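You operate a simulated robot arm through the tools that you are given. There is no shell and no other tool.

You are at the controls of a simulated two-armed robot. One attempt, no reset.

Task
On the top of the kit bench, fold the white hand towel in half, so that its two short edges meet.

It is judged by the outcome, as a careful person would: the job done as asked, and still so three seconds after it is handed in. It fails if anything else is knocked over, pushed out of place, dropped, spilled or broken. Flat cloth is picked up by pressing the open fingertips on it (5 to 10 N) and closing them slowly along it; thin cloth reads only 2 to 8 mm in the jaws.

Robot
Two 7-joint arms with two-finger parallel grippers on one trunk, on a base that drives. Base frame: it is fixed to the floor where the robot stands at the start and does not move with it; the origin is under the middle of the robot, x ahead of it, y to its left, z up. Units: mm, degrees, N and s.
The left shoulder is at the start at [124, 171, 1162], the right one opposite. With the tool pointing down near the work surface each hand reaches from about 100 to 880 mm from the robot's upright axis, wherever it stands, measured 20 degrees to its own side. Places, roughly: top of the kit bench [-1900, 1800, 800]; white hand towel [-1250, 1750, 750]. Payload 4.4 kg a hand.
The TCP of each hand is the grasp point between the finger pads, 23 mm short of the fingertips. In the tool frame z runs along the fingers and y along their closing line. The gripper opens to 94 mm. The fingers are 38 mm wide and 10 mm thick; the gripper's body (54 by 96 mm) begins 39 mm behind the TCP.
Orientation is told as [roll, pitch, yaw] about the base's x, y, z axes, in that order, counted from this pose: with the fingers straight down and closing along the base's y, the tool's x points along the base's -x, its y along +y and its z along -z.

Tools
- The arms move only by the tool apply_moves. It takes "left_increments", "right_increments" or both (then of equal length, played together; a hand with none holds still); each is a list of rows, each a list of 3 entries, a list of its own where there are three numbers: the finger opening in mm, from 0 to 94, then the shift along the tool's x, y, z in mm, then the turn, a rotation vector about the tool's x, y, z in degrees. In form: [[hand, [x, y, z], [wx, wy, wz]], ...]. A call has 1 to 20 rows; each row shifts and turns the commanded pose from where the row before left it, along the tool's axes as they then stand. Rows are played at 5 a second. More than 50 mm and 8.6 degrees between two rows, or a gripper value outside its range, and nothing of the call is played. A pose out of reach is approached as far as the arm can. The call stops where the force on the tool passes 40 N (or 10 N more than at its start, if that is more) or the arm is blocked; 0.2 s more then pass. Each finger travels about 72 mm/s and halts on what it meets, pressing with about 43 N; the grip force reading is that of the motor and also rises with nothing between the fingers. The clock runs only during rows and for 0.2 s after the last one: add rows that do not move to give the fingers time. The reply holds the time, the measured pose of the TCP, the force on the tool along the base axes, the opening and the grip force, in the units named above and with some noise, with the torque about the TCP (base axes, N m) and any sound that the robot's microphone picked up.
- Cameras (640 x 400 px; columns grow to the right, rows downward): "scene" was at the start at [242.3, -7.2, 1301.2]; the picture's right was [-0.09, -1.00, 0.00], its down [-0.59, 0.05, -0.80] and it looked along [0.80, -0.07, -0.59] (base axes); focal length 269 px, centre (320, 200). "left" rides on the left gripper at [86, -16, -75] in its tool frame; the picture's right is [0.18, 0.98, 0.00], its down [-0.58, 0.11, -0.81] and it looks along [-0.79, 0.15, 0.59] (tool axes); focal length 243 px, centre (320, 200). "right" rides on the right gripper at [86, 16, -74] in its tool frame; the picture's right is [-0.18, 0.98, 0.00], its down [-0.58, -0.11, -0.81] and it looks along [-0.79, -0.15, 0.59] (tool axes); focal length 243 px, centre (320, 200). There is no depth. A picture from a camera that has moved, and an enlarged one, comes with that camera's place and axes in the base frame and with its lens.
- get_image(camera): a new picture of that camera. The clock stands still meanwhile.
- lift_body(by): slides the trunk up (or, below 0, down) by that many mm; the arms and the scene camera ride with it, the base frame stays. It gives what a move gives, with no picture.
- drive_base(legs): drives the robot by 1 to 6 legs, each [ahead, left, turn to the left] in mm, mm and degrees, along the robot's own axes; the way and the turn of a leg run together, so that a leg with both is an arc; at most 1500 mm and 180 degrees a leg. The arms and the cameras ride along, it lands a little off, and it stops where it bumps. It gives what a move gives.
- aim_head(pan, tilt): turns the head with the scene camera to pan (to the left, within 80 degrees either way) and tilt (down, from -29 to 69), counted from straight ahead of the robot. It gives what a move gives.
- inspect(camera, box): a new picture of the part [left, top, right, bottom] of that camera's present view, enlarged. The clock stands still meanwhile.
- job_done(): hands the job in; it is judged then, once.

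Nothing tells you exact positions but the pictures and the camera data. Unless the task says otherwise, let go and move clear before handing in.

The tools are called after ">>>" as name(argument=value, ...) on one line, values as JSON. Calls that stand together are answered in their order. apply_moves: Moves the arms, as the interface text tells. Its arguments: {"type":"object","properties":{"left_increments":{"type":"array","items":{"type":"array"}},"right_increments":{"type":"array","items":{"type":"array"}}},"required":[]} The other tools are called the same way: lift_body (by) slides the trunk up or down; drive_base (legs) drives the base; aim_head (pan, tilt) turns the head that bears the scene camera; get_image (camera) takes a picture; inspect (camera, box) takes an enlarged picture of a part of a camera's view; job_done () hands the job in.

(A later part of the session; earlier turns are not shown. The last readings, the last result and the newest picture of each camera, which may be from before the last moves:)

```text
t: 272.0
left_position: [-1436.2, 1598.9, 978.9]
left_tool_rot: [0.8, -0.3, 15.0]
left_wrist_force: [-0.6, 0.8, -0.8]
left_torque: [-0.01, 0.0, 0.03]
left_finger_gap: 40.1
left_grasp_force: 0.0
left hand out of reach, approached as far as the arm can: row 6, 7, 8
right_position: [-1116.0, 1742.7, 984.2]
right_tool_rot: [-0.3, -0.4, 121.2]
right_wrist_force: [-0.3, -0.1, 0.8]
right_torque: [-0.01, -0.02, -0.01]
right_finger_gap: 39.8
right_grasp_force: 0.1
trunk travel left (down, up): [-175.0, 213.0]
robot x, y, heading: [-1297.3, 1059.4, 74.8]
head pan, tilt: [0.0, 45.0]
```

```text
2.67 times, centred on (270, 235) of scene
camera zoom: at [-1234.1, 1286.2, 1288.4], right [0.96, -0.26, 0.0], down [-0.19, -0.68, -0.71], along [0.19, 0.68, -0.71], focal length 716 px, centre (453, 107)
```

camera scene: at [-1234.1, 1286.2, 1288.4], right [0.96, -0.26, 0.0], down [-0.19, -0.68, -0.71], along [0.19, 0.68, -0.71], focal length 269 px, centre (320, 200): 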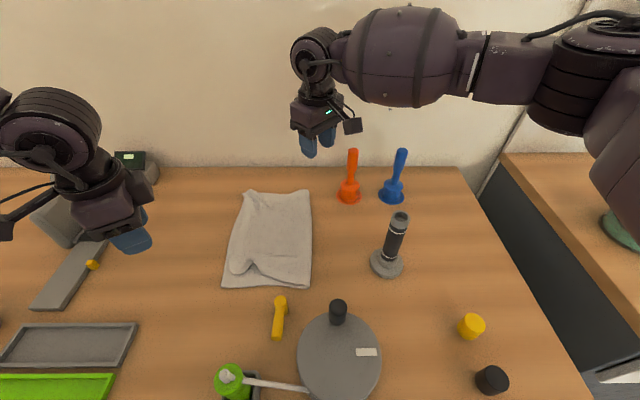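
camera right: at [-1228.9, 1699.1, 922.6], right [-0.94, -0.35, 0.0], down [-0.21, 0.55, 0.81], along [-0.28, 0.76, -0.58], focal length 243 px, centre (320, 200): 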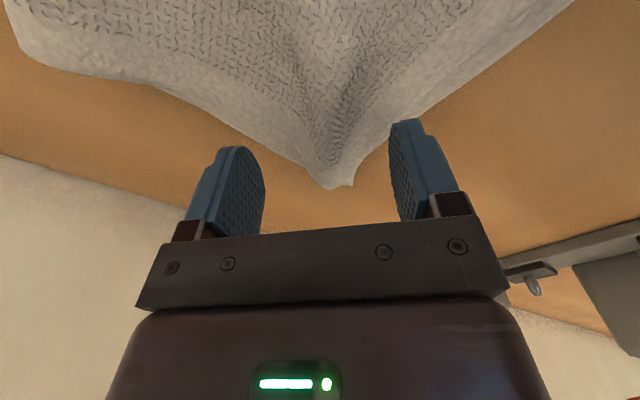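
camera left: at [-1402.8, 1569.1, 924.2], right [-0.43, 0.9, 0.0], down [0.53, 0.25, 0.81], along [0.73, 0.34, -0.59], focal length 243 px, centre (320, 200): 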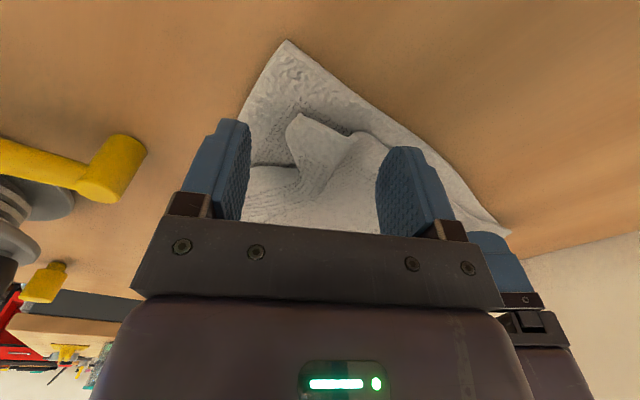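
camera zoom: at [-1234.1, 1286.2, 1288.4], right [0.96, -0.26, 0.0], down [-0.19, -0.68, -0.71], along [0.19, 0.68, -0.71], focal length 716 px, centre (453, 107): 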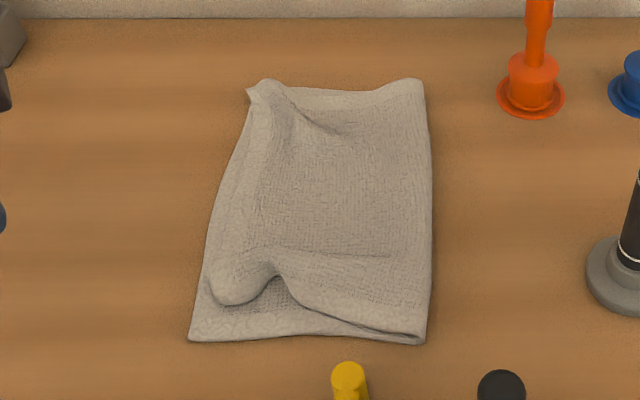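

Much better: the fold and left edges nearly coincide. Only the top layer's near corner is about 27 mm short, with a small ridge. I'll pinch that ridge with the left hand, lift it slightly, pull it toward the near edge and drop it.

>>> apply_moves(left_increments=[[44, [-40, -10, 0], [0, 0, 0]], [44, [-40, -10, 0], [0, 0, 0]], [44, [-40, -10, 0], [0, 0, 0]], [44, [0, 0, 40], [0, 0, 0]], [44, [0, 0, 40], [0, 0, 0]], [44, [0, 0, 40], [0, 0, 0]], [44, [0, 0, 0], [0, 0, 0]]])

>>> get_image(camera="left")

```text
t: 273.6
left_position: [-1310.8, 1600.2, 861.7]
left_tool_rot: [-0.3, -0.4, 14.7]
left_wrist_force: [-1.2, -0.2, -0.2]
left_torque: [-0.01, 0.0, 0.02]
left_finger_gap: 44.0
left_grasp_force: 0.1
right_position: [-1115.6, 1742.1, 985.3]
right_tool_rot: [-0.4, -0.7, 121.0]
right_wrist_force: [0.2, 0.7, -0.2]
right_torque: [0.01, -0.01, 0.02]
right_finger_gap: 40.2
right_grasp_force: 0.1
trunk travel left (down, up): [-175.0, 213.0]
robot x, y, heading: [-1297.1, 1057.1, 75.0]
head pan, tilt: [0.0, 45.0]
```

```text
taken
camera left: at [-1389.7, 1564.2, 935.6], right [-0.43, 0.9, 0.0], down [0.53, 0.25, 0.81], along [0.73, 0.34, -0.59], focal length 243 px, centre (320, 200)
```

left: 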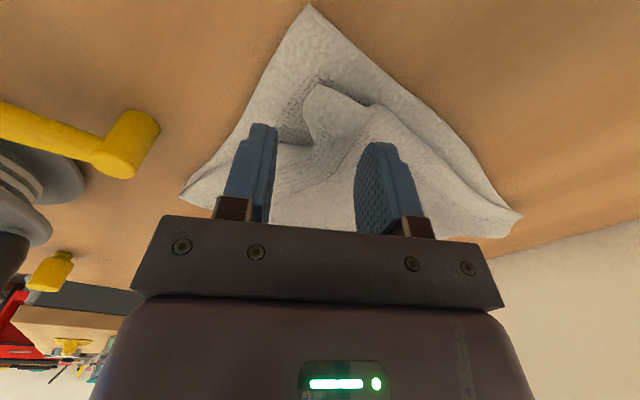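

>>> apply_moves(left_increments=[[44, [3, 8, 0], [0, 0, 0]], [44, [0, 0, 12], [0, 0, 0]], [44, [0, 0, 8], [0, 0, 0]], [44, [0, 0, 5], [0, 0, 0]], [44, [0, 0, 0], [0, 0, 0]]])

>>> get_image(camera="left")

```text
t: 274.8
left_position: [-1316.0, 1607.4, 834.7]
left_tool_rot: [-0.1, -0.3, 14.7]
left_wrist_force: [0.0, -0.5, 0.4]
left_torque: [-0.03, 0.01, 0.01]
left_finger_gap: 44.0
left_grasp_force: 0.1
right_position: [-1116.1, 1742.4, 984.6]
right_tool_rot: [-0.3, -0.6, 121.0]
right_wrist_force: [0.4, 0.3, 1.1]
right_torque: [-0.01, -0.01, -0.02]
right_finger_gap: 40.0
right_grasp_force: 0.0
trunk travel left (down, up): [-175.0, 213.0]
robot x, y, heading: [-1299.1, 1057.4, 74.7]
head pan, tilt: [0.0, 45.0]
```

```text
taken
camera left: at [-1395.3, 1570.3, 910.3], right [-0.43, 0.9, 0.0], down [0.53, 0.25, 0.81], along [0.73, 0.34, -0.59], focal length 243 px, centre (320, 200)
```

left: 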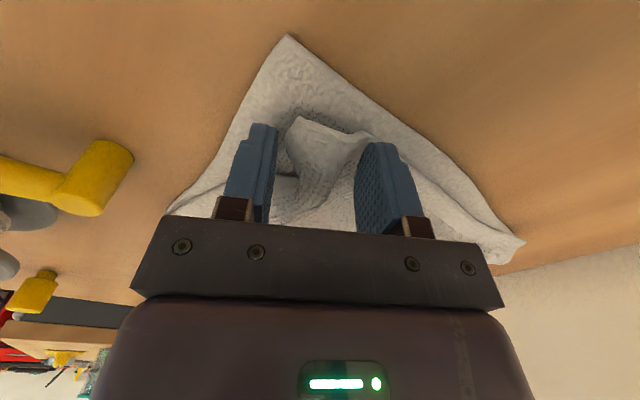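

>>> apply_moves(left_increments=[[40, [0, 0, 1], [0, 0, 0]], [36, [0, 0, 0], [0, 0, 0]], [32, [0, 0, 0], [0, 0, 0]], [28, [0, 0, 0], [0, 0, 0]], [24, [0, 0, 0], [0, 0, 0]], [20, [0, 0, 0], [0, 0, 0]], [16, [0, 0, 0], [0, 0, 0]], [12, [0, 0, 0], [0, 0, 0]], [8, [0, 0, 0], [0, 0, 0]], [4, [0, 0, 0], [0, 0, 0]], [0, [0, 0, 0], [0, 0, 0]], [0, [0, 0, 0], [0, 0, 0]]])

>>> get_image(camera="left")

```text
t: 277.4
left_position: [-1317.7, 1606.7, 835.2]
left_tool_rot: [-0.1, -0.3, 14.7]
left_wrist_force: [0.5, 0.3, 0.1]
left_torque: [-0.02, 0.0, 0.02]
left_finger_gap: 5.1
left_grasp_force: 43.0
right_position: [-1115.9, 1742.4, 983.1]
right_tool_rot: [-0.3, -0.6, 120.9]
right_wrist_force: [-0.2, 0.2, -0.3]
right_torque: [-0.01, 0.01, 0.06]
right_finger_gap: 40.3
right_grasp_force: 0.1
trunk travel left (down, up): [-175.0, 213.0]
robot x, y, heading: [-1298.1, 1058.8, 74.4]
head pan, tilt: [0.0, 45.0]
```

```text
taken
camera left: at [-1395.7, 1570.2, 909.3], right [-0.43, 0.9, 0.0], down [0.53, 0.25, 0.81], along [0.73, 0.34, -0.59], focal length 243 px, centre (320, 200)
```

left: 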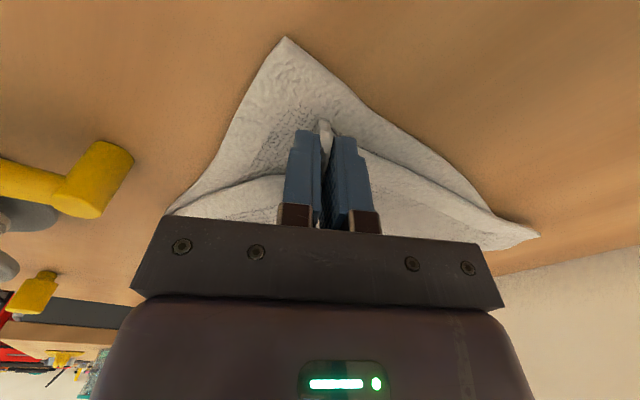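

>>> apply_moves(left_increments=[[0, [0, 0, -12], [0, 0, 0]], [0, [0, 0, -12], [0, 0, 0]], [0, [0, 0, -10], [0, 0, 0]], [0, [3.9, -3.9, 0], [0, 0, 0]], [0, [3.9, -3.9, 0], [0, 0, 0]], [0, [3.9, -3.9, 0], [0, 0, 0]], [0, [3.9, -3.9, 0], [0, 0, 0]], [0, [3.9, -3.9, 0], [0, 0, 0]], [0, [3.9, -3.9, 0], [0, 0, 0]], [0, [0, 0, 0], [0, 0, 0]]])

>>> get_image(camera="left")

>>> inspect(camera="scene", box=[190, 160, 350, 310])

```text
t: 279.6
left_position: [-1332.4, 1580.1, 868.9]
left_tool_rot: [-0.2, -0.3, 14.7]
left_wrist_force: [0.9, 0.1, -1.3]
left_torque: [-0.02, -0.02, -0.01]
left_finger_gap: 5.1
left_grasp_force: 43.3
right_position: [-1114.9, 1743.1, 984.2]
right_tool_rot: [-0.4, -0.6, 121.0]
right_wrist_force: [-0.5, 0.8, 0.4]
right_torque: [-0.04, 0.01, 0.01]
right_finger_gap: 39.9
right_grasp_force: 0.1
trunk travel left (down, up): [-175.0, 213.0]
robot x, y, heading: [-1298.4, 1060.8, 74.7]
head pan, tilt: [0.0, 45.0]
```

```text
taken
camera left: at [-1412.0, 1543.0, 943.8], right [-0.43, 0.9, 0.0], down [0.53, 0.25, 0.81], along [0.73, 0.34, -0.59], focal length 243 px, centre (320, 200)
```

left: 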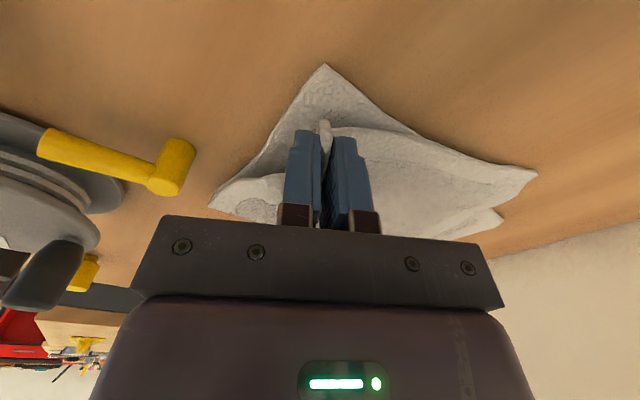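

```text
2.67 times, centred on (270, 235) of scene
camera zoom: at [-1233.0, 1285.6, 1288.6], right [0.96, -0.26, 0.0], down [-0.19, -0.68, -0.71], along [0.19, 0.68, -0.71], focal length 716 px, centre (453, 107)
```

zoom: 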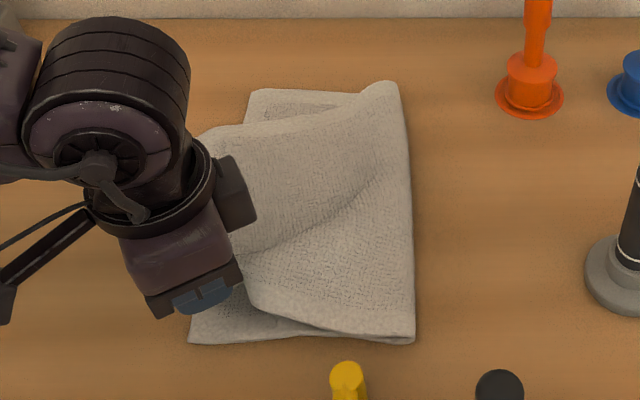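

Pulling dragged the whole top layer with it, so its far corner now overhangs the bottom's left edge. That makes it easy to pick up, so the right hand will take that corner too. Then both can place the edge together.

>>> apply_moves(right_increments=[[40, [-24, 32.4, 0], [0, 0, 0]], [40, [-24, 32.4, 0], [0, 0, 0]], [40, [-24, 32.4, 0], [0, 0, 0]], [40, [-24, 32.4, 0], [0, 0, 0]], [38, [-24, 32.4, 0], [0, 0, 0]], [36, [0, 0, 35], [0, 0, 0]], [36, [0, 0, 35], [0, 0, 0]], [36, [0, 0, 35], [0, 0, 0]], [36, [0, 0, 0], [0, 0, 0]]])

>>> get_image(camera="right")

>>> get_image(camera="left")

```text
t: 281.6
left_position: [-1332.2, 1579.7, 869.3]
left_tool_rot: [-0.2, -0.5, 14.7]
left_wrist_force: [-0.2, -0.5, 0.5]
left_torque: [-0.01, 0.0, -0.03]
left_finger_gap: 4.8
left_grasp_force: 43.1
right_position: [-1317.5, 1760.6, 878.7]
right_tool_rot: [-0.5, -0.7, 121.0]
right_wrist_force: [-0.3, 0.2, -0.4]
right_torque: [0.0, 0.02, -0.04]
right_finger_gap: 36.1
right_grasp_force: 0.0
trunk travel left (down, up): [-175.0, 213.0]
robot x, y, heading: [-1297.4, 1059.8, 74.4]
head pan, tilt: [0.0, 45.0]
```

```text
taken
camera right: at [-1286.4, 1677.5, 952.1], right [-0.94, -0.35, 0.0], down [-0.21, 0.54, 0.81], along [-0.28, 0.76, -0.58], focal length 243 px, centre (320, 200)
```

right: 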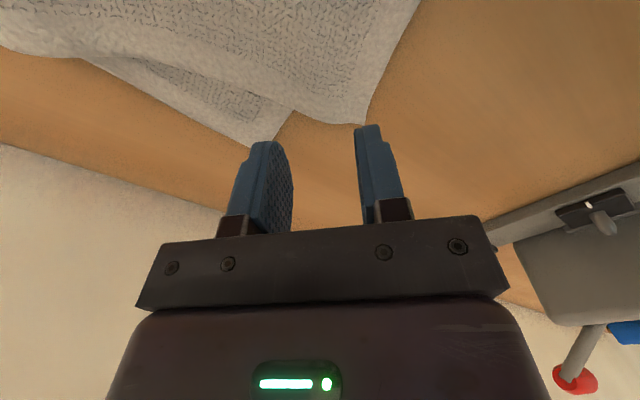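

```text
taken
camera left: at [-1412.0, 1542.8, 944.3], right [-0.43, 0.9, 0.0], down [0.53, 0.25, 0.81], along [0.73, 0.34, -0.59], focal length 243 px, centre (320, 200)
```

left: 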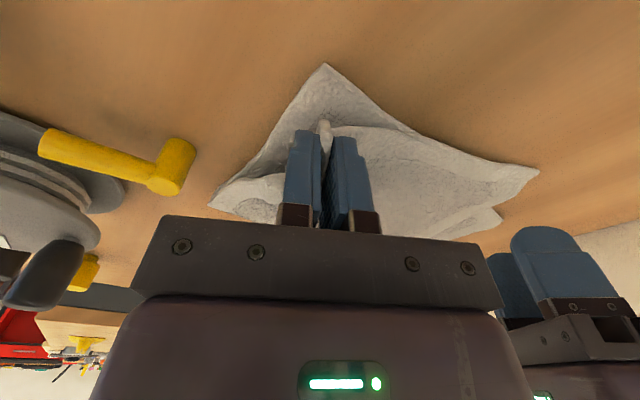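

>>> apply_moves(right_increments=[[36, [3.7, 13.9, 0], [0, 0, 0]], [36, [0, 0, 20], [0, 0, 0]], [36, [0, 0, 18], [0, 0, 0]], [36, [0, 0, 8], [0, 0, 0]], [36, [0, 0, 3], [0, 0, 0]], [36, [0, 0, 0], [0, 0, 0]]])

>>> get_image(camera="right")

```text
t: 283.0
left_position: [-1333.1, 1580.0, 870.0]
left_tool_rot: [-0.2, -0.5, 14.7]
left_wrist_force: [0.7, -0.3, -0.1]
left_torque: [-0.02, 0.01, 0.02]
left_finger_gap: 5.0
left_grasp_force: 43.3
right_position: [-1325.9, 1752.6, 830.0]
right_tool_rot: [-0.4, -0.6, 121.1]
right_wrist_force: [0.6, 0.9, 2.5]
right_torque: [0.0, -0.02, 0.02]
right_finger_gap: 36.2
right_grasp_force: 0.0
trunk travel left (down, up): [-175.0, 213.0]
robot x, y, heading: [-1293.7, 1062.2, 74.7]
head pan, tilt: [0.0, 45.0]
```

```text
taken
camera right: at [-1295.1, 1669.1, 903.4], right [-0.94, -0.35, 0.0], down [-0.21, 0.54, 0.81], along [-0.28, 0.76, -0.58], focal length 243 px, centre (320, 200)
```

right: 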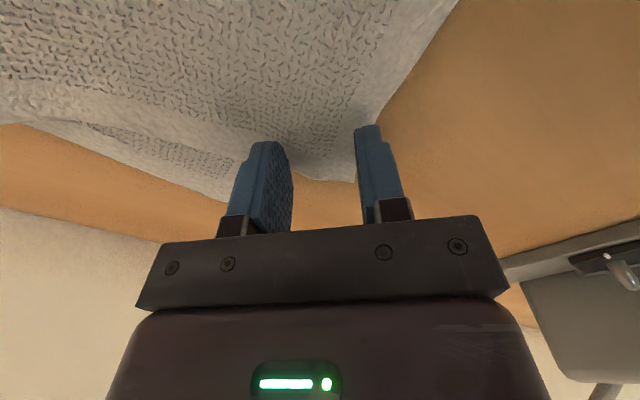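

>>> apply_moves(right_increments=[[36, [0, 0, 1.5], [0, 0, 0]], [36, [0, 0, 0.5], [0, 0, 0]], [34, [0, 0, 0], [0, 0, 0]], [32, [0, 0, 0], [0, 0, 0]], [30, [0, 0, 0], [0, 0, 0]], [28, [0, 0, 0], [0, 0, 0]], [26, [0, 0, 0], [0, 0, 0]], [24, [0, 0, 0], [0, 0, 0]], [22, [0, 0, 0], [0, 0, 0]], [20, [0, 0, 0], [0, 0, 0]], [18, [0, 0, 0], [0, 0, 0]], [16, [0, 0, 0], [0, 0, 0]], [14, [0, 0, 0], [0, 0, 0]], [11, [0, 0, 0], [0, 0, 0]], [8, [0, 0, 0], [0, 0, 0]], [5, [0, 0, 0], [0, 0, 0]], [2, [0, 0, 0], [0, 0, 0]], [0, [0, 0, 0], [0, 0, 0]], [0, [0, 0, 0], [0, 0, 0]]])

>>> get_image(camera="right")

```text
t: 287.0
left_position: [-1333.8, 1579.8, 868.8]
left_tool_rot: [-0.2, -0.5, 14.7]
left_wrist_force: [1.6, 1.1, -0.3]
left_torque: [0.01, -0.02, -0.02]
left_finger_gap: 4.9
left_grasp_force: 42.6
right_position: [-1325.5, 1752.9, 828.0]
right_tool_rot: [-0.5, -0.7, 121.0]
right_wrist_force: [2.6, -0.4, 10.4]
right_torque: [-0.06, -0.19, -0.01]
right_finger_gap: 4.8
right_grasp_force: 43.1
trunk travel left (down, up): [-175.0, 213.0]
robot x, y, heading: [-1299.2, 1055.6, 74.5]
head pan, tilt: [0.0, 45.0]
```

```text
taken
camera right: at [-1294.7, 1669.1, 902.0], right [-0.94, -0.35, 0.0], down [-0.21, 0.54, 0.81], along [-0.28, 0.76, -0.58], focal length 243 px, centre (320, 200)
```

right: 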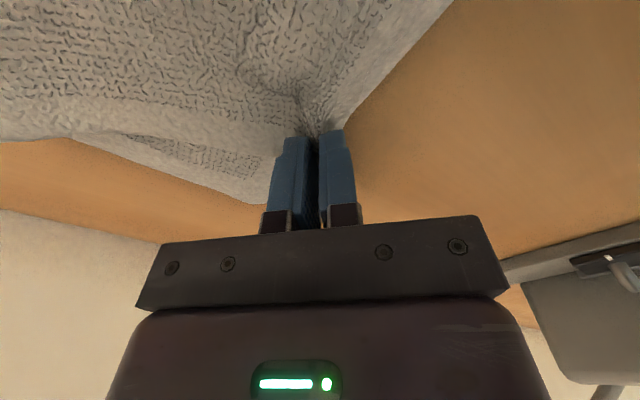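

The far corner is held too, with a 4.8 mm gap. I'll raise it to the left hand's height and bring it over the bottom's far corner, keeping only a light tension between the hands.

>>> apply_moves(right_increments=[[0, [0, 0, -12], [0, 0, 0]], [0, [0, 0, -12], [0, 0, 0]], [0, [0, 0, -12], [0, 0, 0]], [0, [0, 0, -10], [0, 0, 0]], [0, [0.8, -9, 0], [0, 0, 0]], [0, [0.8, -9, 0], [0, 0, 0]], [0, [0, 0, 0], [0, 0, 0]]])

>>> get_image(camera="right")

>>> inspect(camera="scene", box=[180, 150, 350, 310])

```text
t: 288.6
left_position: [-1332.2, 1580.8, 868.9]
left_tool_rot: [-0.2, -0.4, 14.7]
left_wrist_force: [0.3, 5.1, -0.7]
left_torque: [0.12, -0.07, -0.04]
left_finger_gap: 5.0
left_grasp_force: 42.8
right_position: [-1309.5, 1758.3, 873.6]
right_tool_rot: [-0.4, -0.5, 121.0]
right_wrist_force: [-0.7, -4.2, 0.0]
right_torque: [-0.06, -0.02, -0.11]
right_finger_gap: 4.5
right_grasp_force: 43.1
trunk travel left (down, up): [-175.0, 213.0]
robot x, y, heading: [-1294.5, 1059.8, 74.6]
head pan, tilt: [0.0, 45.0]
```

```text
taken
camera right: at [-1278.9, 1675.3, 947.4], right [-0.94, -0.35, 0.0], down [-0.21, 0.55, 0.81], along [-0.28, 0.76, -0.58], focal length 243 px, centre (320, 200)
```

right: 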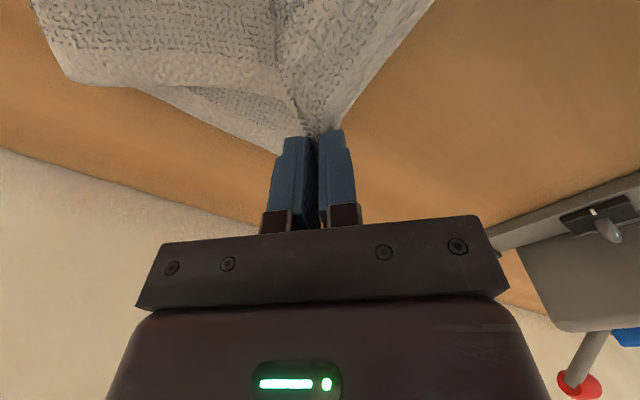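

```text
2.50 times, centred on (265, 230) of scene
camera zoom: at [-1233.0, 1285.6, 1288.6], right [0.96, -0.26, 0.0], down [-0.19, -0.68, -0.71], along [0.19, 0.68, -0.71], focal length 671 px, centre (458, 125)
```

zoom: 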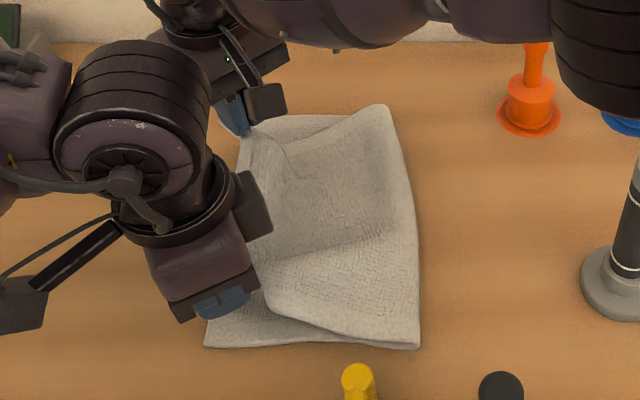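

>>> apply_moves(left_increments=[[0, [-3, 5.2, 0], [0, 0, 0]], [0, [-3, 5.2, 0], [0, 0, 0]], [0, [-3, 5.2, 0], [0, 0, 0]], [0, [-3, 5.2, 0], [0, 0, 0]], [0, [-3, 5.2, 0], [0, 0, 0]], [0, [-3, 5.2, 0], [0, 0, 0]], [0, [-3, 5.2, 0], [0, 0, 0]], [0, [-3, 5.2, 0], [0, 0, 0]], [0, [0, 0, 0], [0, 0, 0]], [70, [0, 0, 0], [0, 0, 0]], [70, [0, 0, 0], [0, 0, 0]], [70, [0, 0, 0], [0, 0, 0]], [70, [0, 0, -30], [0, 0, 0]], [70, [0, 0, -30], [0, 0, 0]], [70, [0, 0, 0], [0, 0, 0]]], right_increments=[[0, [-2, -6.4, 0], [0, 0, 0]], [0, [-2, -6.4, 0], [0, 0, 0]], [0, [-2, -6.4, 0], [0, 0, 0]], [0, [-2, -6.4, 0], [0, 0, 0]], [0, [-2, -6.4, 0], [0, 0, 0]], [0, [-2, -6.4, 0], [0, 0, 0]], [0, [-2, -6.4, 0], [0, 0, 0]], [0, [-2, -6.4, 0], [0, 0, 0]], [0, [0, 0, 0], [0, 0, 0]], [0, [0, 0, 0], [0, 0, 0]], [0, [0, 0, 0], [0, 0, 0]], [0, [0, 0, 0], [0, 0, 0]], [0, [0, 0, 0], [0, 0, 0]], [0, [0, 0, 0], [0, 0, 0]], [0, [0, 0, 0], [0, 0, 0]]])

>>> get_image(camera="left")

>>> get_image(camera="right")

>>> inspect(camera="scene", box=[180, 150, 350, 310])

```text
t: 291.8
left_position: [-1320.4, 1625.2, 928.9]
left_tool_rot: [-0.2, -0.4, 14.7]
left_wrist_force: [0.4, 0.1, 0.6]
left_torque: [-0.01, 0.01, 0.01]
left_finger_gap: 69.9
left_grasp_force: 0.1
right_position: [-1276.7, 1794.4, 874.4]
right_tool_rot: [-0.5, -0.6, 120.9]
right_wrist_force: [-0.1, -0.8, -0.2]
right_torque: [0.01, -0.06, -0.06]
right_finger_gap: 4.3
right_grasp_force: 43.3
right hand out of reach, approached as far as the arm can: row 7
trunk travel left (down, up): [-175.0, 213.0]
robot x, y, heading: [-1295.4, 1060.3, 74.8]
head pan, tilt: [0.0, 45.0]
```

```text
taken
camera left: at [-1400.3, 1589.1, 1003.0], right [-0.43, 0.9, -0.01], down [0.53, 0.25, 0.81], along [0.73, 0.34, -0.59], focal length 243 px, centre (320, 200)
```

left: 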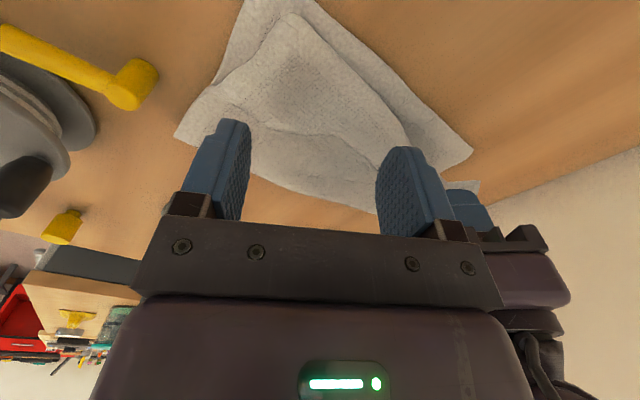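

```text
taken
camera right: at [-1245.6, 1709.7, 947.9], right [-0.94, -0.35, 0.0], down [-0.21, 0.54, 0.81], along [-0.28, 0.76, -0.58], focal length 243 px, centre (320, 200)
```

right: 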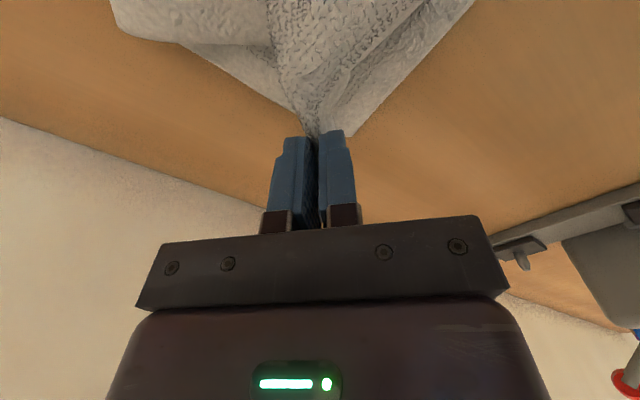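

```text
2.50 times, centred on (265, 230) of scene
camera zoom: at [-1233.0, 1285.8, 1288.5], right [0.96, -0.26, 0.0], down [-0.19, -0.68, -0.71], along [0.19, 0.68, -0.71], focal length 671 px, centre (458, 125)
```

zoom: 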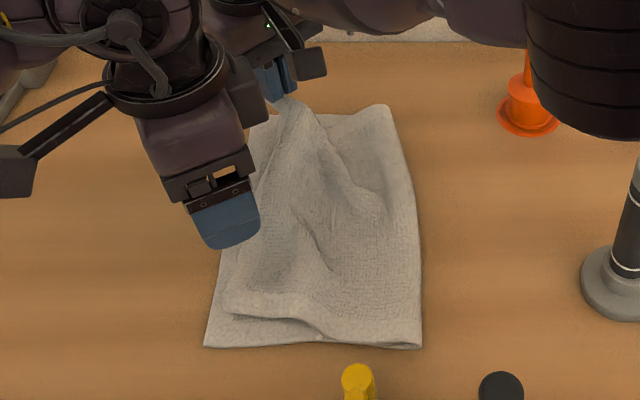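

Letting go in the air worked again: the near part fell smoothly, and its corner is now about 25 mm short. With the right still holding the far corner, I'll take a small pinch of the top layer's near corner.

>>> apply_moves(left_increments=[[50, [-3.3, -12.3, 0], [0, 0, 0]], [35, [0, 0, 35], [0, 0, 0]], [26, [0, 0, 35], [0, 0, 0]], [26, [0, 0, 15], [0, 0, 0]], [26, [0, 0, 4], [0, 0, 0]], [26, [0, 0, 0], [0, 0, 0]]])

>>> get_image(camera="left")

```text
t: 293.2
left_position: [-1313.8, 1616.4, 839.5]
left_tool_rot: [-0.1, -0.4, 14.7]
left_wrist_force: [0.4, 0.0, 0.4]
left_torque: [0.0, -0.04, -0.01]
left_finger_gap: 26.0
left_grasp_force: 0.0
right_position: [-1277.7, 1793.2, 874.9]
right_tool_rot: [-0.4, -0.5, 120.9]
right_wrist_force: [0.1, 0.6, -0.4]
right_torque: [0.03, -0.01, -0.02]
right_finger_gap: 4.6
right_grasp_force: 42.9
trunk travel left (down, up): [-175.0, 213.0]
robot x, y, heading: [-1297.5, 1060.6, 74.7]
head pan, tilt: [0.0, 45.0]
```

```text
taken
camera left: at [-1393.5, 1579.1, 914.1], right [-0.43, 0.9, 0.0], down [0.53, 0.25, 0.81], along [0.73, 0.34, -0.59], focal length 243 px, centre (320, 200)
```

left: 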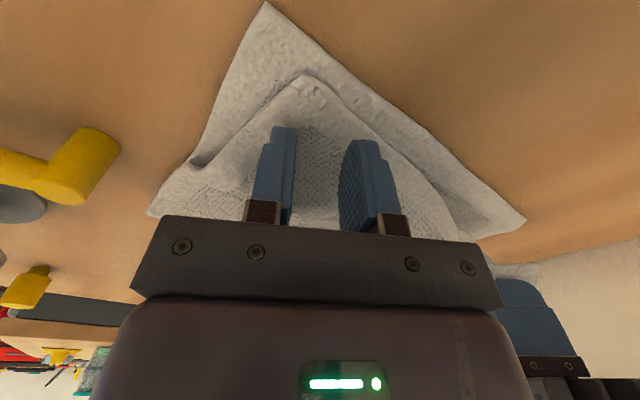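

>>> apply_moves(left_increments=[[26, [3, -8, 0], [0, 0, 0]], [26, [0, 0, 4], [0, 0, 0]], [26, [0, 0, 2], [0, 0, 0]], [26, [0, 0, 0], [0, 0, 0]]])

```text
t: 294.2
left_position: [-1316.0, 1606.4, 833.9]
left_tool_rot: [-0.2, -0.3, 14.7]
left_wrist_force: [-0.2, 0.2, -0.4]
left_torque: [0.02, -0.01, 0.0]
left_finger_gap: 26.3
left_grasp_force: 0.0
right_position: [-1276.0, 1793.5, 875.3]
right_tool_rot: [-0.4, -0.7, 120.8]
right_wrist_force: [0.1, 0.0, -0.8]
right_torque: [0.03, -0.02, -0.01]
right_finger_gap: 4.5
right_grasp_force: 43.1
trunk travel left (down, up): [-175.0, 213.0]
robot x, y, heading: [-1297.4, 1056.5, 74.9]
head pan, tilt: [0.0, 45.0]
```

>>> apply_moves(left_increments=[[26, [0, 0, 2], [0, 0, 0]], [26, [0, 0, 1], [0, 0, 0]], [26, [0, 0, 0], [0, 0, 0]]])

```text
t: 295.0
left_position: [-1316.3, 1607.9, 832.2]
left_tool_rot: [-0.2, -0.4, 14.7]
left_wrist_force: [-2.3, 0.1, 2.5]
left_torque: [0.0, 0.0, -0.01]
left_finger_gap: 25.9
left_grasp_force: 0.0
right_position: [-1275.9, 1793.9, 875.3]
right_tool_rot: [-0.5, -0.7, 120.9]
right_wrist_force: [0.0, 0.4, -0.3]
right_torque: [0.04, -0.01, 0.01]
right_finger_gap: 4.6
right_grasp_force: 42.6
trunk travel left (down, up): [-175.0, 213.0]
robot x, y, heading: [-1293.9, 1060.3, 74.7]
head pan, tilt: [0.0, 45.0]
```

>>> apply_moves(left_increments=[[26, [0, 0, 0.8], [0, 0, 0]], [24, [0, 0, 0], [0, 0, 0]], [22, [0, 0, 0], [0, 0, 0]], [20, [0, 0, 0], [0, 0, 0]], [18, [0, 0, 0], [0, 0, 0]], [16, [0, 0, 0], [0, 0, 0]], [14, [0, 0, 0], [0, 0, 0]], [12, [0, 0, 0], [0, 0, 0]], [10, [0, 0, 0], [0, 0, 0]], [8, [0, 0, 0], [0, 0, 0]], [6, [0, 0, 0], [0, 0, 0]], [4, [0, 0, 0], [0, 0, 0]], [2, [0, 0, 0], [0, 0, 0]], [0, [0, 0, 0], [0, 0, 0]], [0, [0, 0, 0], [0, 0, 0]]])

>>> get_image(camera="left")

```text
t: 298.2
left_position: [-1315.3, 1606.3, 830.7]
left_tool_rot: [-0.2, -0.4, 14.7]
left_wrist_force: [-0.3, -0.3, 5.0]
left_torque: [-0.02, 0.02, 0.02]
left_finger_gap: 0.0
left_grasp_force: 42.5
right_position: [-1277.3, 1794.6, 874.7]
right_tool_rot: [-0.4, -0.7, 120.9]
right_wrist_force: [-0.2, 0.4, 0.1]
right_torque: [0.06, -0.06, -0.05]
right_finger_gap: 4.5
right_grasp_force: 43.4
trunk travel left (down, up): [-175.0, 213.0]
robot x, y, heading: [-1297.2, 1061.4, 75.0]
head pan, tilt: [0.0, 45.0]
```

```text
taken
camera left: at [-1394.3, 1569.2, 904.9], right [-0.43, 0.9, 0.0], down [0.53, 0.25, 0.81], along [0.73, 0.34, -0.59], focal length 243 px, centre (320, 200)
```

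left: 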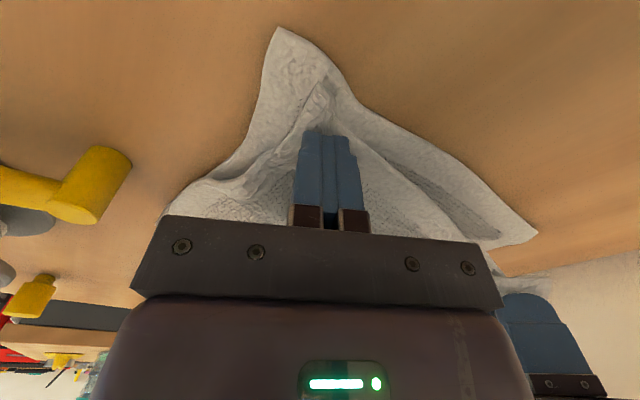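

>>> apply_moves(left_increments=[[4, [0, 0, -3], [0, 0, 0]], [16, [0, 0, 0], [0, 0, 0]], [30, [0, 0, 0], [0, 0, 0]], [44, [0, 0, -4], [0, 0, 0]], [44, [0, 0, -10], [0, 0, 0]], [44, [0, 0, 0], [0, 0, 0]]])

>>> get_image(camera="left")

```text
t: 299.6
left_position: [-1315.4, 1606.3, 848.3]
left_tool_rot: [-0.2, -0.4, 14.7]
left_wrist_force: [0.1, 0.1, 0.7]
left_torque: [-0.05, 0.01, -0.02]
left_finger_gap: 44.0
left_grasp_force: 0.1
right_position: [-1276.8, 1793.9, 873.8]
right_tool_rot: [-0.3, -0.5, 120.9]
right_wrist_force: [0.8, -0.5, 0.3]
right_torque: [0.0, -0.01, -0.04]
right_finger_gap: 4.4
right_grasp_force: 42.6
trunk travel left (down, up): [-175.0, 213.0]
robot x, y, heading: [-1299.4, 1059.8, 74.8]
head pan, tilt: [0.0, 45.0]
```

```text
taken
camera left: at [-1394.8, 1569.4, 921.6], right [-0.43, 0.9, 0.0], down [0.53, 0.25, 0.81], along [0.73, 0.34, -0.59], focal length 243 px, centre (320, 200)
```

left: 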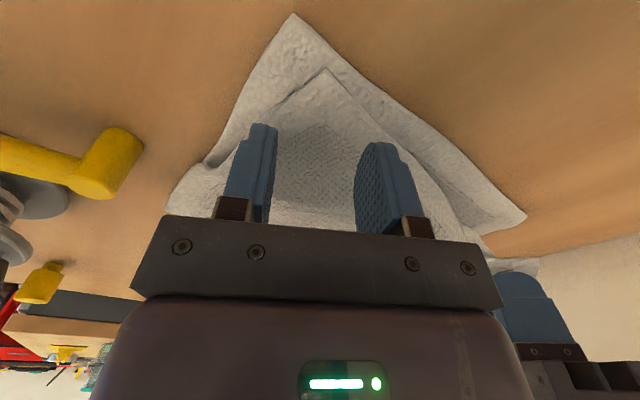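

It relaxed flat again: the top corner is now 6 mm from the bottom edge line and 22 mm along it. I'll bring the held far corner toward the near side to raise a slack ridge in the top layer that the left hand can grip on its own.

>>> apply_moves(left_increments=[[44, [0, 0, -20], [0, 0, 0]], [44, [0, 0, -20], [0, 0, 0]], [44, [0, 0, 0], [0, 0, 0]], [44, [0, 0, 0], [0, 0, 0]], [44, [0, 0, 0], [0, 0, 0]], [44, [0, 0, 0], [0, 0, 0]], [44, [0, 0, 0], [0, 0, 0]], [44, [0, 0, 0], [0, 0, 0]]], right_increments=[[0, [0, 0, 0], [0, 0, 0]], [0, [0, 0, 5], [0, 0, 0]], [0, [5.6, 5.8, 5], [0, 0, 0]], [0, [5.6, 5.8, 5], [0, 0, 0]], [0, [5.6, 5.8, 5], [0, 0, 0]], [0, [5.6, 5.8, 0], [0, 0, 0]], [0, [5.6, 5.8, 0], [0, 0, 0]], [0, [0, 0, 0], [0, 0, 0]]])

>>> get_image(camera="left")

>>> inspect(camera="scene", box=[180, 150, 350, 310])

```text
t: 301.4
left_position: [-1314.0, 1607.0, 887.6]
left_tool_rot: [-0.2, -0.3, 14.7]
left_wrist_force: [0.0, -0.2, -0.2]
left_torque: [0.01, 0.0, 0.0]
left_finger_gap: 44.1
left_grasp_force: 0.0
right_position: [-1288.1, 1755.7, 859.0]
right_tool_rot: [-0.3, -0.6, 121.0]
right_wrist_force: [0.7, -0.4, 0.2]
right_torque: [0.01, -0.02, -0.05]
right_finger_gap: 4.4
right_grasp_force: 43.1
right hand out of reach, approached as far as the arm can: row 2
trunk travel left (down, up): [-175.0, 213.0]
robot x, y, heading: [-1298.6, 1057.2, 74.5]
head pan, tilt: [0.0, 45.0]
```

```text
taken
camera left: at [-1394.5, 1569.3, 962.4], right [-0.43, 0.9, 0.0], down [0.53, 0.25, 0.81], along [0.73, 0.34, -0.59], focal length 243 px, centre (320, 200)
```

left: 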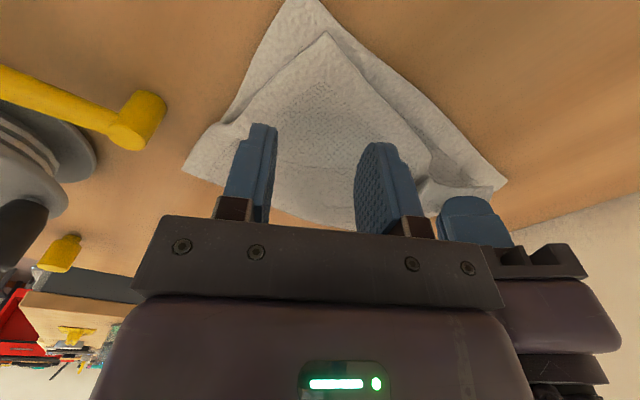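

```text
2.50 times, centred on (265, 230) of scene
camera zoom: at [-1233.1, 1285.6, 1288.6], right [0.96, -0.26, 0.0], down [-0.19, -0.68, -0.71], along [0.19, 0.68, -0.71], focal length 671 px, centre (458, 125)
```

zoom: 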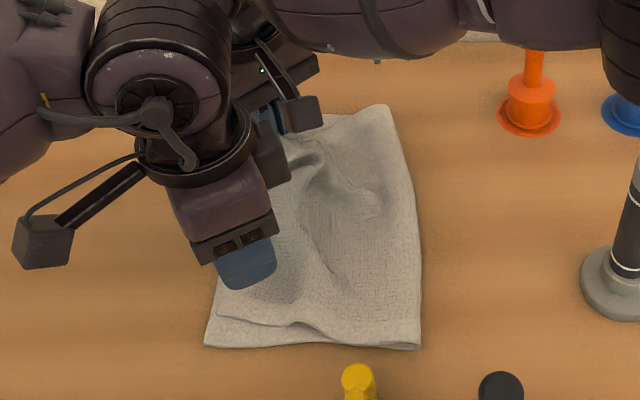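

The ridge didn't reach the near end. I'll set the far corner down over the bottom's far corner and release it from the air, then judge the whole fold.

>>> apply_moves(right_increments=[[0, [-4, -6, -3], [0, 0, 0]], [0, [-4, -6, -3], [0, 0, 0]], [0, [-4, -6, -3], [0, 0, 0]], [0, [-4, -6, 0], [0, 0, 0]], [0, [-3, -4, 0], [0, 0, 0]], [0, [0, 0, 0], [0, 0, 0]]], left_increments=[[44, [0, 0, -20], [0, 0, 0]], [44, [0, 0, -20], [0, 0, 0]], [44, [30, 17, -10], [0, 0, 0]], [44, [30, 17, 0], [0, 0, 0]], [44, [0, 0, 0], [0, 0, 0]], [44, [0, 0, 0], [0, 0, 0]]])

>>> get_image(camera="right")

>>> inspect(camera="scene", box=[180, 150, 350, 310])

```text
t: 302.8
left_position: [-1381.3, 1623.6, 937.8]
left_tool_rot: [-0.2, -0.4, 14.7]
left_wrist_force: [0.8, -0.4, -0.2]
left_torque: [-0.01, -0.02, -0.02]
left_finger_gap: 44.2
left_grasp_force: 0.0
right_position: [-1273.8, 1785.9, 870.2]
right_tool_rot: [-0.3, -0.6, 121.0]
right_wrist_force: [-0.6, -0.6, 1.2]
right_torque: [-0.02, -0.02, -0.04]
right_finger_gap: 4.4
right_grasp_force: 42.3
trunk travel left (down, up): [-175.0, 213.0]
robot x, y, heading: [-1297.1, 1057.3, 74.7]
head pan, tilt: [0.0, 45.0]
```

```text
taken
camera right: at [-1242.1, 1702.5, 942.8], right [-0.94, -0.35, 0.0], down [-0.21, 0.55, 0.81], along [-0.28, 0.76, -0.58], focal length 243 px, centre (320, 200)
```

right: 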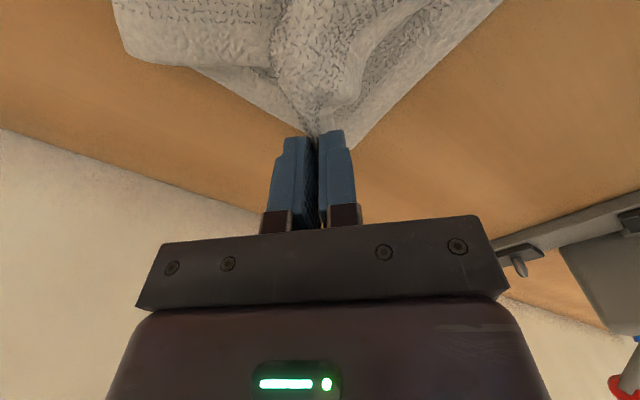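

```text
2.50 times, centred on (265, 230) of scene
camera zoom: at [-1233.1, 1285.5, 1288.6], right [0.96, -0.26, 0.0], down [-0.19, -0.68, -0.71], along [0.19, 0.68, -0.71], focal length 671 px, centre (458, 125)
```

zoom: 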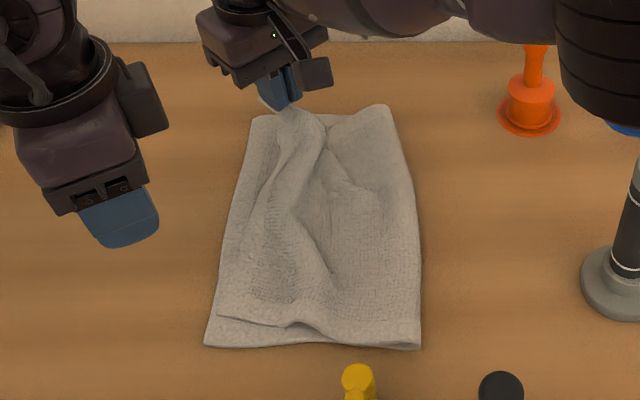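

>>> apply_moves(right_increments=[[0, [0, 0, 0], [0, 0, 0]], [80, [0, 0, 0], [0, 0, 0]], [80, [0, 0, 0], [0, 0, 0]], [80, [0, 0, 0], [0, 0, 0]], [80, [0, 0, -20], [0, 0, 0]], [80, [0, 0, -40], [0, 0, 0]], [80, [0, 0, -40], [0, 0, 0]], [60, [27, -26, 0], [0, 0, 0]], [40, [27, -26, 0], [0, 0, 0]], [40, [27, -26, 0], [0, 0, 0]], [40, [27, -26, 0], [0, 0, 0]], [40, [0, 0, 0], [0, 0, 0]]])

>>> inspect(camera="scene", box=[190, 160, 350, 310])

>>> get_image(camera="left")

```text
t: 305.4
left_position: [-1382.9, 1624.6, 938.6]
left_tool_rot: [-0.2, -0.4, 14.7]
left_wrist_force: [0.1, 0.2, -0.3]
left_torque: [-0.01, 0.0, -0.01]
left_finger_gap: 44.1
left_grasp_force: 0.1
right_position: [-1128.2, 1742.4, 970.4]
right_tool_rot: [-0.3, -0.6, 121.0]
right_wrist_force: [-0.1, -0.1, 0.4]
right_torque: [-0.04, 0.01, -0.02]
right_finger_gap: 39.9
right_grasp_force: 0.1
trunk travel left (down, up): [-175.0, 213.0]
robot x, y, heading: [-1298.5, 1061.4, 74.6]
head pan, tilt: [0.0, 45.0]
```

```text
2.67 times, centred on (270, 235) of scene
camera zoom: at [-1233.5, 1285.8, 1288.6], right [0.96, -0.26, 0.0], down [-0.19, -0.68, -0.71], along [0.19, 0.68, -0.71], focal length 716 px, centre (453, 107)
```

zoom: 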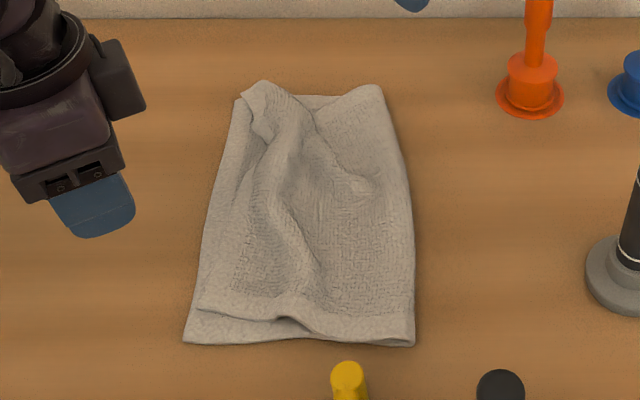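

```text
taken
camera left: at [-1461.0, 1588.0, 1012.5], right [-0.43, 0.9, -0.01], down [0.53, 0.25, 0.81], along [0.73, 0.34, -0.59], focal length 243 px, centre (320, 200)
```

left: 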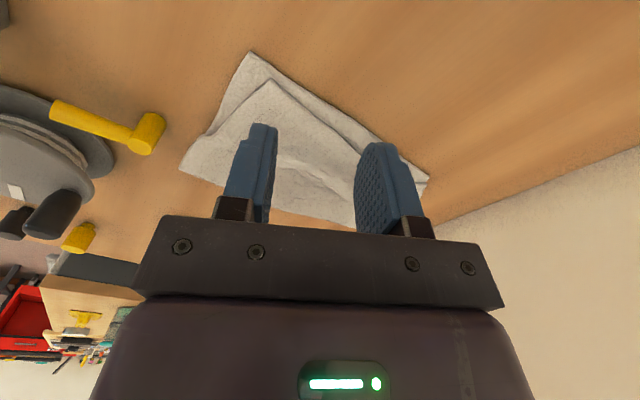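

The fold now holds its shape, with the short edges within about 10 mm of each other. The near corner is still shifted about 25 mm along the edge, and a slack ridge runs down the middle of the top layer. That ridge is top layer only, so I'll pinch its near end, lift, move it nearer and lay it back.

>>> apply_moves(left_increments=[[44, [0, 0, 0], [0, 0, -7.5]], [44, [0, 0, 0], [0, 0, -7.5]], [44, [0, 0, 0], [0, 0, -7.5]], [44, [0, 0, 0], [0, 0, -7.5]], [44, [0, 0, 0], [0, 0, -7.5]], [44, [0, 0, 0], [0, 0, -7.5]], [44, [0, 0, 0], [0, 0, -7.5]], [44, [0, 0, 0], [0, 0, -7.5]], [44, [2, -40, 0], [0, 0, 0]], [44, [2, -40, 0], [0, 0, 0]], [44, [3, -40, 0], [0, 0, 0]], [44, [0, 0, 40], [0, 0, 0]], [44, [0, 0, 40], [0, 0, 0]], [44, [0, 0, 0], [0, 0, 0]]])

>>> get_image(camera="left")

```text
t: 308.4
left_position: [-1268.1, 1586.9, 859.0]
left_tool_rot: [-0.5, -0.1, 74.7]
left_wrist_force: [0.2, -0.7, -0.5]
left_torque: [-0.04, -0.02, 0.0]
left_finger_gap: 44.1
left_grasp_force: 0.1
right_position: [-1128.5, 1741.4, 970.9]
right_tool_rot: [-0.3, -0.6, 121.0]
right_wrist_force: [0.1, 0.5, 0.5]
right_torque: [0.01, 0.0, 0.0]
right_finger_gap: 40.0
right_grasp_force: 0.0
trunk travel left (down, up): [-175.0, 213.0]
robot x, y, heading: [-1295.4, 1061.4, 74.7]
head pan, tilt: [0.0, 45.0]
```

```text
taken
camera left: at [-1274.7, 1499.8, 933.3], right [-1.0, 0.08, -0.01], down [0.04, 0.59, 0.81], along [0.07, 0.8, -0.59], focal length 243 px, centre (320, 200)
```

left: 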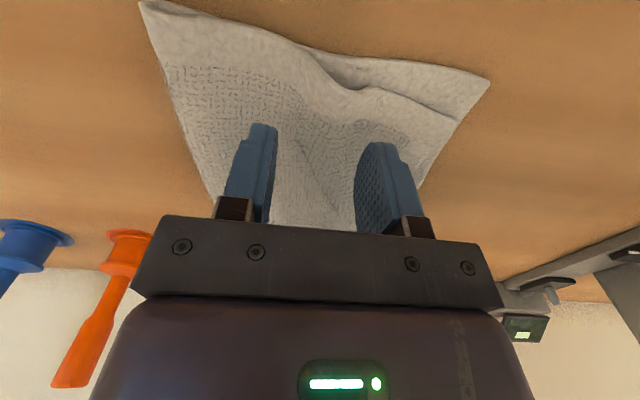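

>>> apply_moves(left_increments=[[44, [4, -2, 0], [0, 0, 0]], [44, [0, 0, 14], [0, 0, 0]], [44, [0, 0, 8], [0, 0, 0]], [44, [0, 0, 3], [0, 0, 0]], [44, [0, 0, 0], [0, 0, 0]]])

>>> get_image(camera="left")

```text
t: 309.6
left_position: [-1266.7, 1582.2, 832.8]
left_tool_rot: [-0.5, 0.1, 74.7]
left_wrist_force: [-0.7, 0.9, 0.5]
left_torque: [0.04, 0.02, -0.02]
left_finger_gap: 43.8
left_grasp_force: 0.1
right_position: [-1127.0, 1742.3, 969.1]
right_tool_rot: [-0.3, -0.5, 121.0]
right_wrist_force: [-0.3, 0.4, 0.3]
right_torque: [-0.01, -0.01, 0.03]
right_finger_gap: 40.0
right_grasp_force: 0.0
trunk travel left (down, up): [-175.0, 213.0]
robot x, y, heading: [-1295.9, 1059.4, 74.7]
head pan, tilt: [0.0, 45.0]
```

```text
taken
camera left: at [-1273.7, 1494.7, 907.9], right [-1.0, 0.08, -0.01], down [0.04, 0.59, 0.81], along [0.07, 0.8, -0.59], focal length 243 px, centre (320, 200)
```

left: 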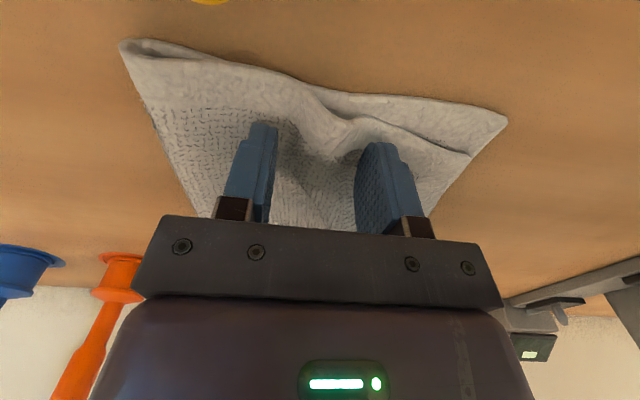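

>>> apply_moves(left_increments=[[44, [4, 9, 0], [0, 0, 0]], [44, [0, 0, 1], [0, 0, 0]], [40, [0, 0, 0], [0, 0, 0]], [36, [0, 0, 0], [0, 0, 0]], [32, [0, 0, 0], [0, 0, 0]], [28, [0, 0, 0], [0, 0, 0]], [24, [0, 0, 0], [0, 0, 0]], [20, [0, 0, 0], [0, 0, 0]], [16, [0, 0, 0], [0, 0, 0]], [12, [0, 0, 0], [0, 0, 0]], [8, [0, 0, 0], [0, 0, 0]], [4, [0, 0, 0], [0, 0, 0]], [0, [0, 0, 0], [0, 0, 0]], [0, [0, 0, 0], [0, 0, 0]]])

>>> get_image(camera="left")

```text
t: 312.6
left_position: [-1276.5, 1578.3, 831.0]
left_tool_rot: [-0.5, -0.1, 74.6]
left_wrist_force: [0.1, 0.9, 3.6]
left_torque: [-0.05, 0.04, 0.04]
left_finger_gap: 8.0
left_grasp_force: 42.8
right_position: [-1128.5, 1742.7, 970.5]
right_tool_rot: [-0.3, -0.6, 121.1]
right_wrist_force: [-0.5, 0.1, 0.3]
right_torque: [-0.05, -0.04, -0.03]
right_finger_gap: 40.0
right_grasp_force: 0.0
trunk travel left (down, up): [-175.0, 213.0]
robot x, y, heading: [-1300.0, 1060.0, 74.6]
head pan, tilt: [0.0, 45.0]
```

```text
taken
camera left: at [-1283.6, 1492.8, 906.7], right [-1.0, 0.08, -0.01], down [0.04, 0.59, 0.81], along [0.07, 0.8, -0.59], focal length 243 px, centre (320, 200)
```

left: 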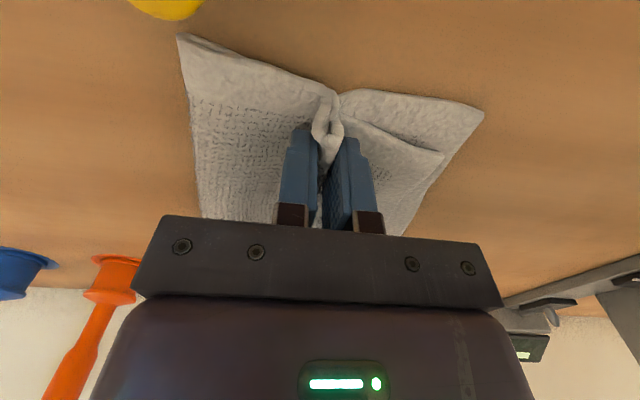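

An 8 mm gap means both layers got caught, so I'll let go again and see how it settles.

>>> apply_moves(left_increments=[[8, [0, 0, -2], [0, 0, 0]], [20, [0, 0, 0], [0, 0, 0]], [35, [0, 0, 0], [0, 0, 0]], [50, [0, 0, 0], [0, 0, 0]], [50, [0, 0, -15], [0, 0, 0]], [50, [0, 0, -30], [0, 0, 0]], [50, [0, 0, -40], [0, 0, 0]], [50, [0, 40, 0], [0, 0, 0]], [50, [0, 40, 0], [0, 0, 0]], [50, [0, 40, 0], [0, 0, 0]], [50, [0, 0, 0], [0, 0, 0]]])

>>> inspect(camera="scene", box=[190, 160, 350, 310])

```text
t: 315.0
left_position: [-1393.1, 1610.6, 915.1]
left_tool_rot: [-0.5, 0.0, 74.7]
left_wrist_force: [0.0, -0.3, -0.6]
left_torque: [-0.01, 0.0, 0.0]
left_finger_gap: 49.8
left_grasp_force: 0.2
right_position: [-1126.9, 1741.8, 969.1]
right_tool_rot: [-0.3, -0.6, 121.0]
right_wrist_force: [-1.0, 0.2, 0.7]
right_torque: [0.01, -0.01, -0.03]
right_finger_gap: 40.1
right_grasp_force: 0.0
trunk travel left (down, up): [-175.0, 213.0]
robot x, y, heading: [-1298.6, 1062.3, 74.7]
head pan, tilt: [0.0, 45.0]
```

```text
2.67 times, centred on (270, 235) of scene
camera zoom: at [-1232.5, 1285.8, 1288.4], right [0.96, -0.26, 0.0], down [-0.19, -0.68, -0.71], along [0.19, 0.68, -0.71], focal length 716 px, centre (453, 107)
```

zoom: 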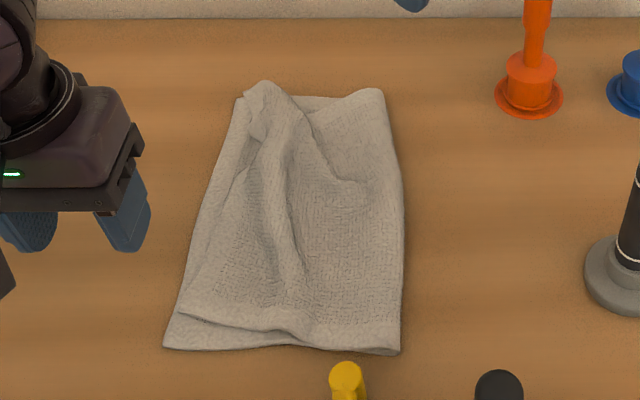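

The ridge in the top layer stands tallest mid-length. I'll pinch just its crest there without pressing down, lift the top layer well up, and drop it from the air to flatten it.

>>> apply_moves(left_increments=[[50, [-30, -32, 0], [0, 0, 0]], [50, [-30, -32, 0], [0, 0, 0]], [50, [-30, -32, 0], [0, 0, 0]], [50, [0, 0, 35], [0, 0, 0]], [50, [0, 0, 25], [0, 0, 0]], [50, [0, 0, 0], [0, 0, 0]]])

>>> get_image(camera="left")

```text
t: 316.4
left_position: [-1276.0, 1673.4, 857.0]
left_tool_rot: [-0.4, -0.2, 74.7]
left_wrist_force: [-0.3, -0.3, 0.5]
left_torque: [-0.01, 0.01, 0.01]
left_finger_gap: 49.9
left_grasp_force: 0.2
right_position: [-1128.0, 1743.1, 970.5]
right_tool_rot: [-0.3, -0.7, 121.0]
right_wrist_force: [0.3, -0.6, -0.1]
right_torque: [-0.03, -0.01, 0.0]
right_finger_gap: 40.1
right_grasp_force: 0.0
trunk travel left (down, up): [-175.0, 213.0]
robot x, y, heading: [-1299.5, 1058.7, 74.8]
head pan, tilt: [0.0, 45.0]
```

```text
taken
camera left: at [-1283.2, 1586.6, 933.2], right [-1.0, 0.08, -0.01], down [0.04, 0.59, 0.81], along [0.07, 0.8, -0.59], focal length 243 px, centre (320, 200)
```

left: 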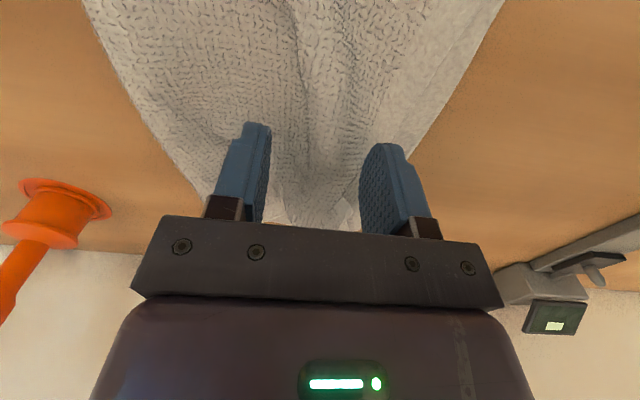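

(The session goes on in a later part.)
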